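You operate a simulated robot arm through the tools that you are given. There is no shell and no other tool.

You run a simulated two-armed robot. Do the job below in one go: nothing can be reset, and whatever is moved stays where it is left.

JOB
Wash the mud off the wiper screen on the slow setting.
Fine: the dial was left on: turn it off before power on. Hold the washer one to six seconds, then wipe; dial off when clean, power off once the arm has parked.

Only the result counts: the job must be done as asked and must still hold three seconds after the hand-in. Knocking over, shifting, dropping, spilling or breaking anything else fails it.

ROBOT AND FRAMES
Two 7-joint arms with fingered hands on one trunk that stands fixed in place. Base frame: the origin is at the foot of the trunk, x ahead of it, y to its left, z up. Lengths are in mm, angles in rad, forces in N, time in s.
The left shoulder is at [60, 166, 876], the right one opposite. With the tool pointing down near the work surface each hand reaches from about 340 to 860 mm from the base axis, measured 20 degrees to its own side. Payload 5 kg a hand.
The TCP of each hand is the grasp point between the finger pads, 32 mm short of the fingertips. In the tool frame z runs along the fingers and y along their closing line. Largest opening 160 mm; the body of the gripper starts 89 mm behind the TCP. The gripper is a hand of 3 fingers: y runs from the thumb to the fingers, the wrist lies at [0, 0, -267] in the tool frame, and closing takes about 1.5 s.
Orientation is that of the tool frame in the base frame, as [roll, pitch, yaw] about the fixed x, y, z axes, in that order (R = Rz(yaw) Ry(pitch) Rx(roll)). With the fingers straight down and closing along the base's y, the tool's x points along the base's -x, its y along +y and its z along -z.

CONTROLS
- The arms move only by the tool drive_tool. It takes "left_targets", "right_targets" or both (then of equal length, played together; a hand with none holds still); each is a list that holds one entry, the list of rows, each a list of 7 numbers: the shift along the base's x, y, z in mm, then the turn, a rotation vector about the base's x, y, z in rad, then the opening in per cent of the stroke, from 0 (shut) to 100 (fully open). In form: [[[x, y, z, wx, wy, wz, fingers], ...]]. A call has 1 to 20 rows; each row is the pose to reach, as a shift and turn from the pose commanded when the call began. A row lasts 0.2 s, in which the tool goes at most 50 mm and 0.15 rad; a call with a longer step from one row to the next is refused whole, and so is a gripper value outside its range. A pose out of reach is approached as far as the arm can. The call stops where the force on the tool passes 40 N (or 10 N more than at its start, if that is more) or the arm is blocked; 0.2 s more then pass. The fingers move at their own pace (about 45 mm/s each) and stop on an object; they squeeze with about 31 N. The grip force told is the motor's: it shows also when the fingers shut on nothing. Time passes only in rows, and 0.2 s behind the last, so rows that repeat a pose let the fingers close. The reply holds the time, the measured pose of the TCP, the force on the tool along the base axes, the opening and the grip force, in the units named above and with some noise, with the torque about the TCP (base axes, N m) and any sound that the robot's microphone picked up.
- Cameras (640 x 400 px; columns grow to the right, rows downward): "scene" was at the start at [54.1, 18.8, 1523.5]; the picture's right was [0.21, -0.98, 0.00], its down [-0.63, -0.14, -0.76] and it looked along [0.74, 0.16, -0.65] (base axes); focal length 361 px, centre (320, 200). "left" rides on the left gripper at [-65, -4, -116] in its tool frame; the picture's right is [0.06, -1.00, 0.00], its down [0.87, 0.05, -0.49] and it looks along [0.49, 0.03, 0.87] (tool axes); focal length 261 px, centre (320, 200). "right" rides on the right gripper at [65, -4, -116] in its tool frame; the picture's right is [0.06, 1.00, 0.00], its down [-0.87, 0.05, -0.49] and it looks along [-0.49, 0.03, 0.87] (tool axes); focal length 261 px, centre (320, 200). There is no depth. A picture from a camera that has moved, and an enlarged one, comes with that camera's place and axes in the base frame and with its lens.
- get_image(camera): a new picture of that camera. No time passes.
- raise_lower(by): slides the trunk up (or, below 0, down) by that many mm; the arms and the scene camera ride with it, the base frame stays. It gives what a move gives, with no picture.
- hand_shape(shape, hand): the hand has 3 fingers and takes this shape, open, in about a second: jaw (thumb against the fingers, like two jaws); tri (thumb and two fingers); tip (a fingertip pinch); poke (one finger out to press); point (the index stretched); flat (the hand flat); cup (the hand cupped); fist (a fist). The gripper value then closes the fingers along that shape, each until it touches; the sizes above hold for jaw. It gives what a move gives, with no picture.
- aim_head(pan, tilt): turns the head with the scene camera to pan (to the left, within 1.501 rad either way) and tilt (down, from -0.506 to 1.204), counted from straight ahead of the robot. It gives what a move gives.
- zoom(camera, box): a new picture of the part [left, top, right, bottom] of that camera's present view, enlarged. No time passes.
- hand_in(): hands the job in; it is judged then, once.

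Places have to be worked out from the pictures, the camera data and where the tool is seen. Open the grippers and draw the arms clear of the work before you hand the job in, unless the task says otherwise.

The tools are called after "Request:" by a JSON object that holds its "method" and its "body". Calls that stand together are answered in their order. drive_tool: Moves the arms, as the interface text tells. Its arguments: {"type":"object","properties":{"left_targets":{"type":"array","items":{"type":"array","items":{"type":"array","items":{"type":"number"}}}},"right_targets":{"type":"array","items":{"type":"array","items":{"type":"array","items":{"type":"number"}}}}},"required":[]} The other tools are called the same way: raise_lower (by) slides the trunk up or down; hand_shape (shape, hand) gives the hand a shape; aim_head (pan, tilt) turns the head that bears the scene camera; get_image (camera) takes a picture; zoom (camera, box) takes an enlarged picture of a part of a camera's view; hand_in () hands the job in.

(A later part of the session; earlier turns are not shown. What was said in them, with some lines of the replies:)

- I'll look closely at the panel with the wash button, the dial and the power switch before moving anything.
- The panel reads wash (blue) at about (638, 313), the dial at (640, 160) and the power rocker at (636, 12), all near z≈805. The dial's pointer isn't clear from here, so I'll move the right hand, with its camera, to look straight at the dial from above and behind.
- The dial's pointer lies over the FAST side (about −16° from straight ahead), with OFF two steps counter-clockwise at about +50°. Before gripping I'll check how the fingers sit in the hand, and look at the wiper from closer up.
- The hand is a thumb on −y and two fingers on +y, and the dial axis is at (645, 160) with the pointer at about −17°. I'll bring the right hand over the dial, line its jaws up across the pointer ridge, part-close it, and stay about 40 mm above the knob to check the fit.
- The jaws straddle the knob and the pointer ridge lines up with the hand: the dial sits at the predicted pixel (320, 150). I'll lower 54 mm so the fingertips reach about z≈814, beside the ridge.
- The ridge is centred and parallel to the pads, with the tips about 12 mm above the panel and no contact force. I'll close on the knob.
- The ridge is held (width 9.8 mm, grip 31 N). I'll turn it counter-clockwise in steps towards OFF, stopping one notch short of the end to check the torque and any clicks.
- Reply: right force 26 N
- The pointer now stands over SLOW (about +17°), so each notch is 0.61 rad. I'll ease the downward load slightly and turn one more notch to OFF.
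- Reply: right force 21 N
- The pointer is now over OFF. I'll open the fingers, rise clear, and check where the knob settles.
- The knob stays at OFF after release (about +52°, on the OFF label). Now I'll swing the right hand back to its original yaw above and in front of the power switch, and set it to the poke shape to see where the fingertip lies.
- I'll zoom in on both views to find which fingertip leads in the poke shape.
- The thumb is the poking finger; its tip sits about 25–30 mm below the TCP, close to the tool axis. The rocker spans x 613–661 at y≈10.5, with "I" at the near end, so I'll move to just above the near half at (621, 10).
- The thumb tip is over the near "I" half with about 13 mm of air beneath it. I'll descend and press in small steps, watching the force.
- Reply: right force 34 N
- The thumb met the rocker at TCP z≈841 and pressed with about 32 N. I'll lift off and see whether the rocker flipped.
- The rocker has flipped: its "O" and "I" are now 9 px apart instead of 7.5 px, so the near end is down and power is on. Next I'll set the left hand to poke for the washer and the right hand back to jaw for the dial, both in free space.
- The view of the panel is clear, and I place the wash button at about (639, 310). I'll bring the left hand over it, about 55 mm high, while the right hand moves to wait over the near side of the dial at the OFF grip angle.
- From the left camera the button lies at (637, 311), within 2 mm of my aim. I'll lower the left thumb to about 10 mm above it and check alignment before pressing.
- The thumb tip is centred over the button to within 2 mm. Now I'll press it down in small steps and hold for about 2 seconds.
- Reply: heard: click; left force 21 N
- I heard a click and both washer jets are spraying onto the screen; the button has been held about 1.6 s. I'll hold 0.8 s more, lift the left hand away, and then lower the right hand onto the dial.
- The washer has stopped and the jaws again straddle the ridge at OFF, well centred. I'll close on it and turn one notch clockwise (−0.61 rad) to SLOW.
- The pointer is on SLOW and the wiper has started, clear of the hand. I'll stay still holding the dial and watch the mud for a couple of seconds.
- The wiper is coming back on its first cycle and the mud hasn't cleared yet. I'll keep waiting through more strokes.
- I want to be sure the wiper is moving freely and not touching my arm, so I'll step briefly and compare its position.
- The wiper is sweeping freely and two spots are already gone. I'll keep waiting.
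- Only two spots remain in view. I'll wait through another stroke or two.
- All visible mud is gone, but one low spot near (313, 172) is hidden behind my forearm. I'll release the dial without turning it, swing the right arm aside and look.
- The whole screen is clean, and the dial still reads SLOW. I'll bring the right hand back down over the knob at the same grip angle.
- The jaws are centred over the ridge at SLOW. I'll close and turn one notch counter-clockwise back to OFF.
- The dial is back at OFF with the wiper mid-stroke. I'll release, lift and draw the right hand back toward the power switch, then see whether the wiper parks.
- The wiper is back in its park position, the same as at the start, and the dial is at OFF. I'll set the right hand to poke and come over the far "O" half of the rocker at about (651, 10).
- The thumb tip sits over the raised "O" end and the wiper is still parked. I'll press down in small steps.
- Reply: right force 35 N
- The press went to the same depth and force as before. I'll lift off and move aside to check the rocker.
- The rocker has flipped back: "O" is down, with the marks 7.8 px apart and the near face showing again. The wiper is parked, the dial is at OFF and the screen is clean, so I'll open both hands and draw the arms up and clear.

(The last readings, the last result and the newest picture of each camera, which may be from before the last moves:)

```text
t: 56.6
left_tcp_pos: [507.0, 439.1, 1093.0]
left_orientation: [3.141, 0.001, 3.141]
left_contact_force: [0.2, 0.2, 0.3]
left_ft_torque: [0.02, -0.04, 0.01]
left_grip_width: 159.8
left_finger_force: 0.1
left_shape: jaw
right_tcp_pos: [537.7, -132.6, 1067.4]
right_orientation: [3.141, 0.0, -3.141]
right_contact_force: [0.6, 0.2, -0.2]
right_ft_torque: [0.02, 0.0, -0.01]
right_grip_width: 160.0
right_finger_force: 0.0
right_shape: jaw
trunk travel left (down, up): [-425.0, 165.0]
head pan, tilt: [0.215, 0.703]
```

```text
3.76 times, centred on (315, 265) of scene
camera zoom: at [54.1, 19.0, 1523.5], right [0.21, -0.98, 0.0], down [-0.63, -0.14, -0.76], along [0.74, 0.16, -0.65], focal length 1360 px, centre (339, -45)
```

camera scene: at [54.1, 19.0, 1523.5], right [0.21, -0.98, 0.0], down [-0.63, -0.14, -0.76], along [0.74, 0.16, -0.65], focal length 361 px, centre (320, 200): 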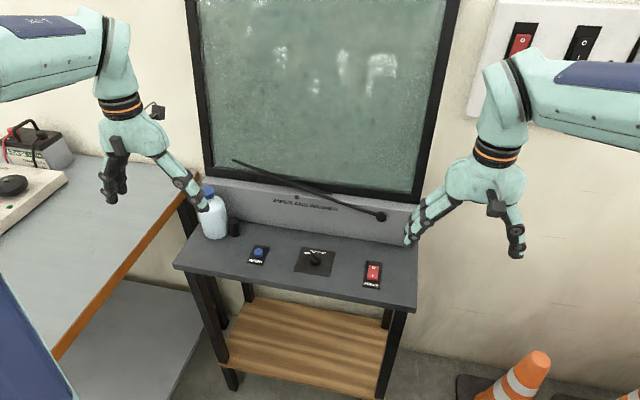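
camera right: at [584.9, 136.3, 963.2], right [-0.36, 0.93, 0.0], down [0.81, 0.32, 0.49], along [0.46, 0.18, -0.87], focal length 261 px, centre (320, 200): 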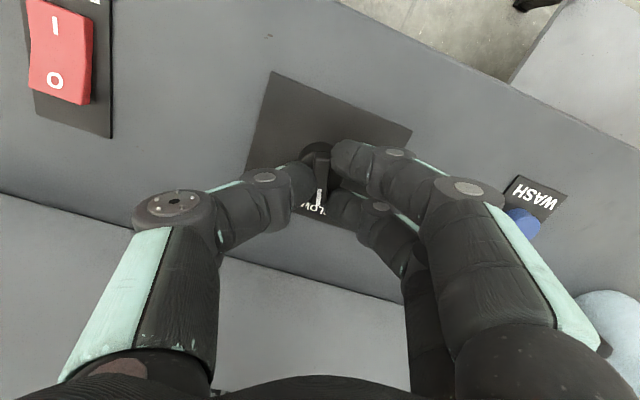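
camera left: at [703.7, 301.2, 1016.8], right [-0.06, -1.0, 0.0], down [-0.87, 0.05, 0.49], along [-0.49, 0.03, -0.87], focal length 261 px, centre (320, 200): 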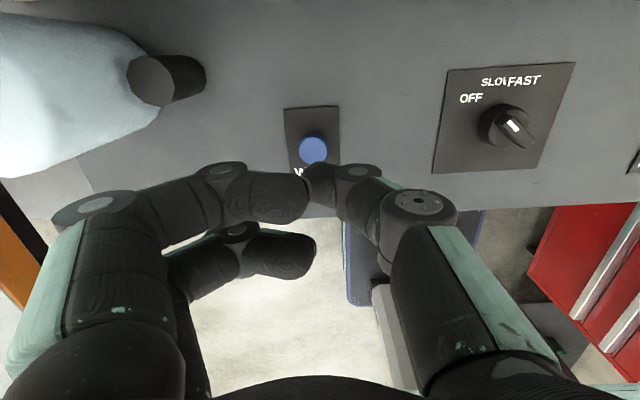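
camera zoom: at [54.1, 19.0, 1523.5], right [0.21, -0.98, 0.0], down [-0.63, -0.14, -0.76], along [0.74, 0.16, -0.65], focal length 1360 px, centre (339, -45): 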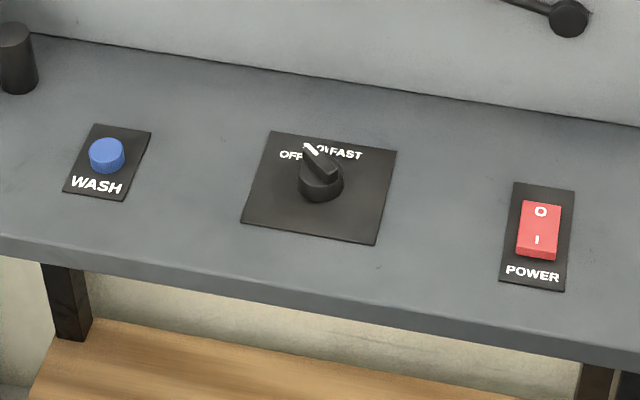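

The screen is clean, the wiper is parked, and the dial is at OFF. The power rocker looks the same as in its original off picture, nothing else has moved, and both hands are open and clear. I'm handing in.

Request:
{"method": "hand_in", "body": {}}

```text
The job is handed in.
```

The wiper screen is washed clean. The wiper arm is parked, the dial is on OFF and the power is off.

- **Before power on:** the dial had been left on FAST, so I turned it to OFF first and then pressed the power switch on.
- **Wash:** I held the washer for about 2 to 2.5 seconds. It clicked and both jets sprayed the screen.
- **Wipe:** I ran the wiper on SLOW until the mud was gone. My forearm had been hiding the lower middle of the screen, so I moved it aside to check there too.
- **Shut down:** I turned the dial to OFF, waited until the arm had parked, and then switched the power off.

The power switch made no sound either time, so I judged it from its tilt. It now looks just as it did at the start. Nothing else was touched, and both hands are open and clear of the panel.
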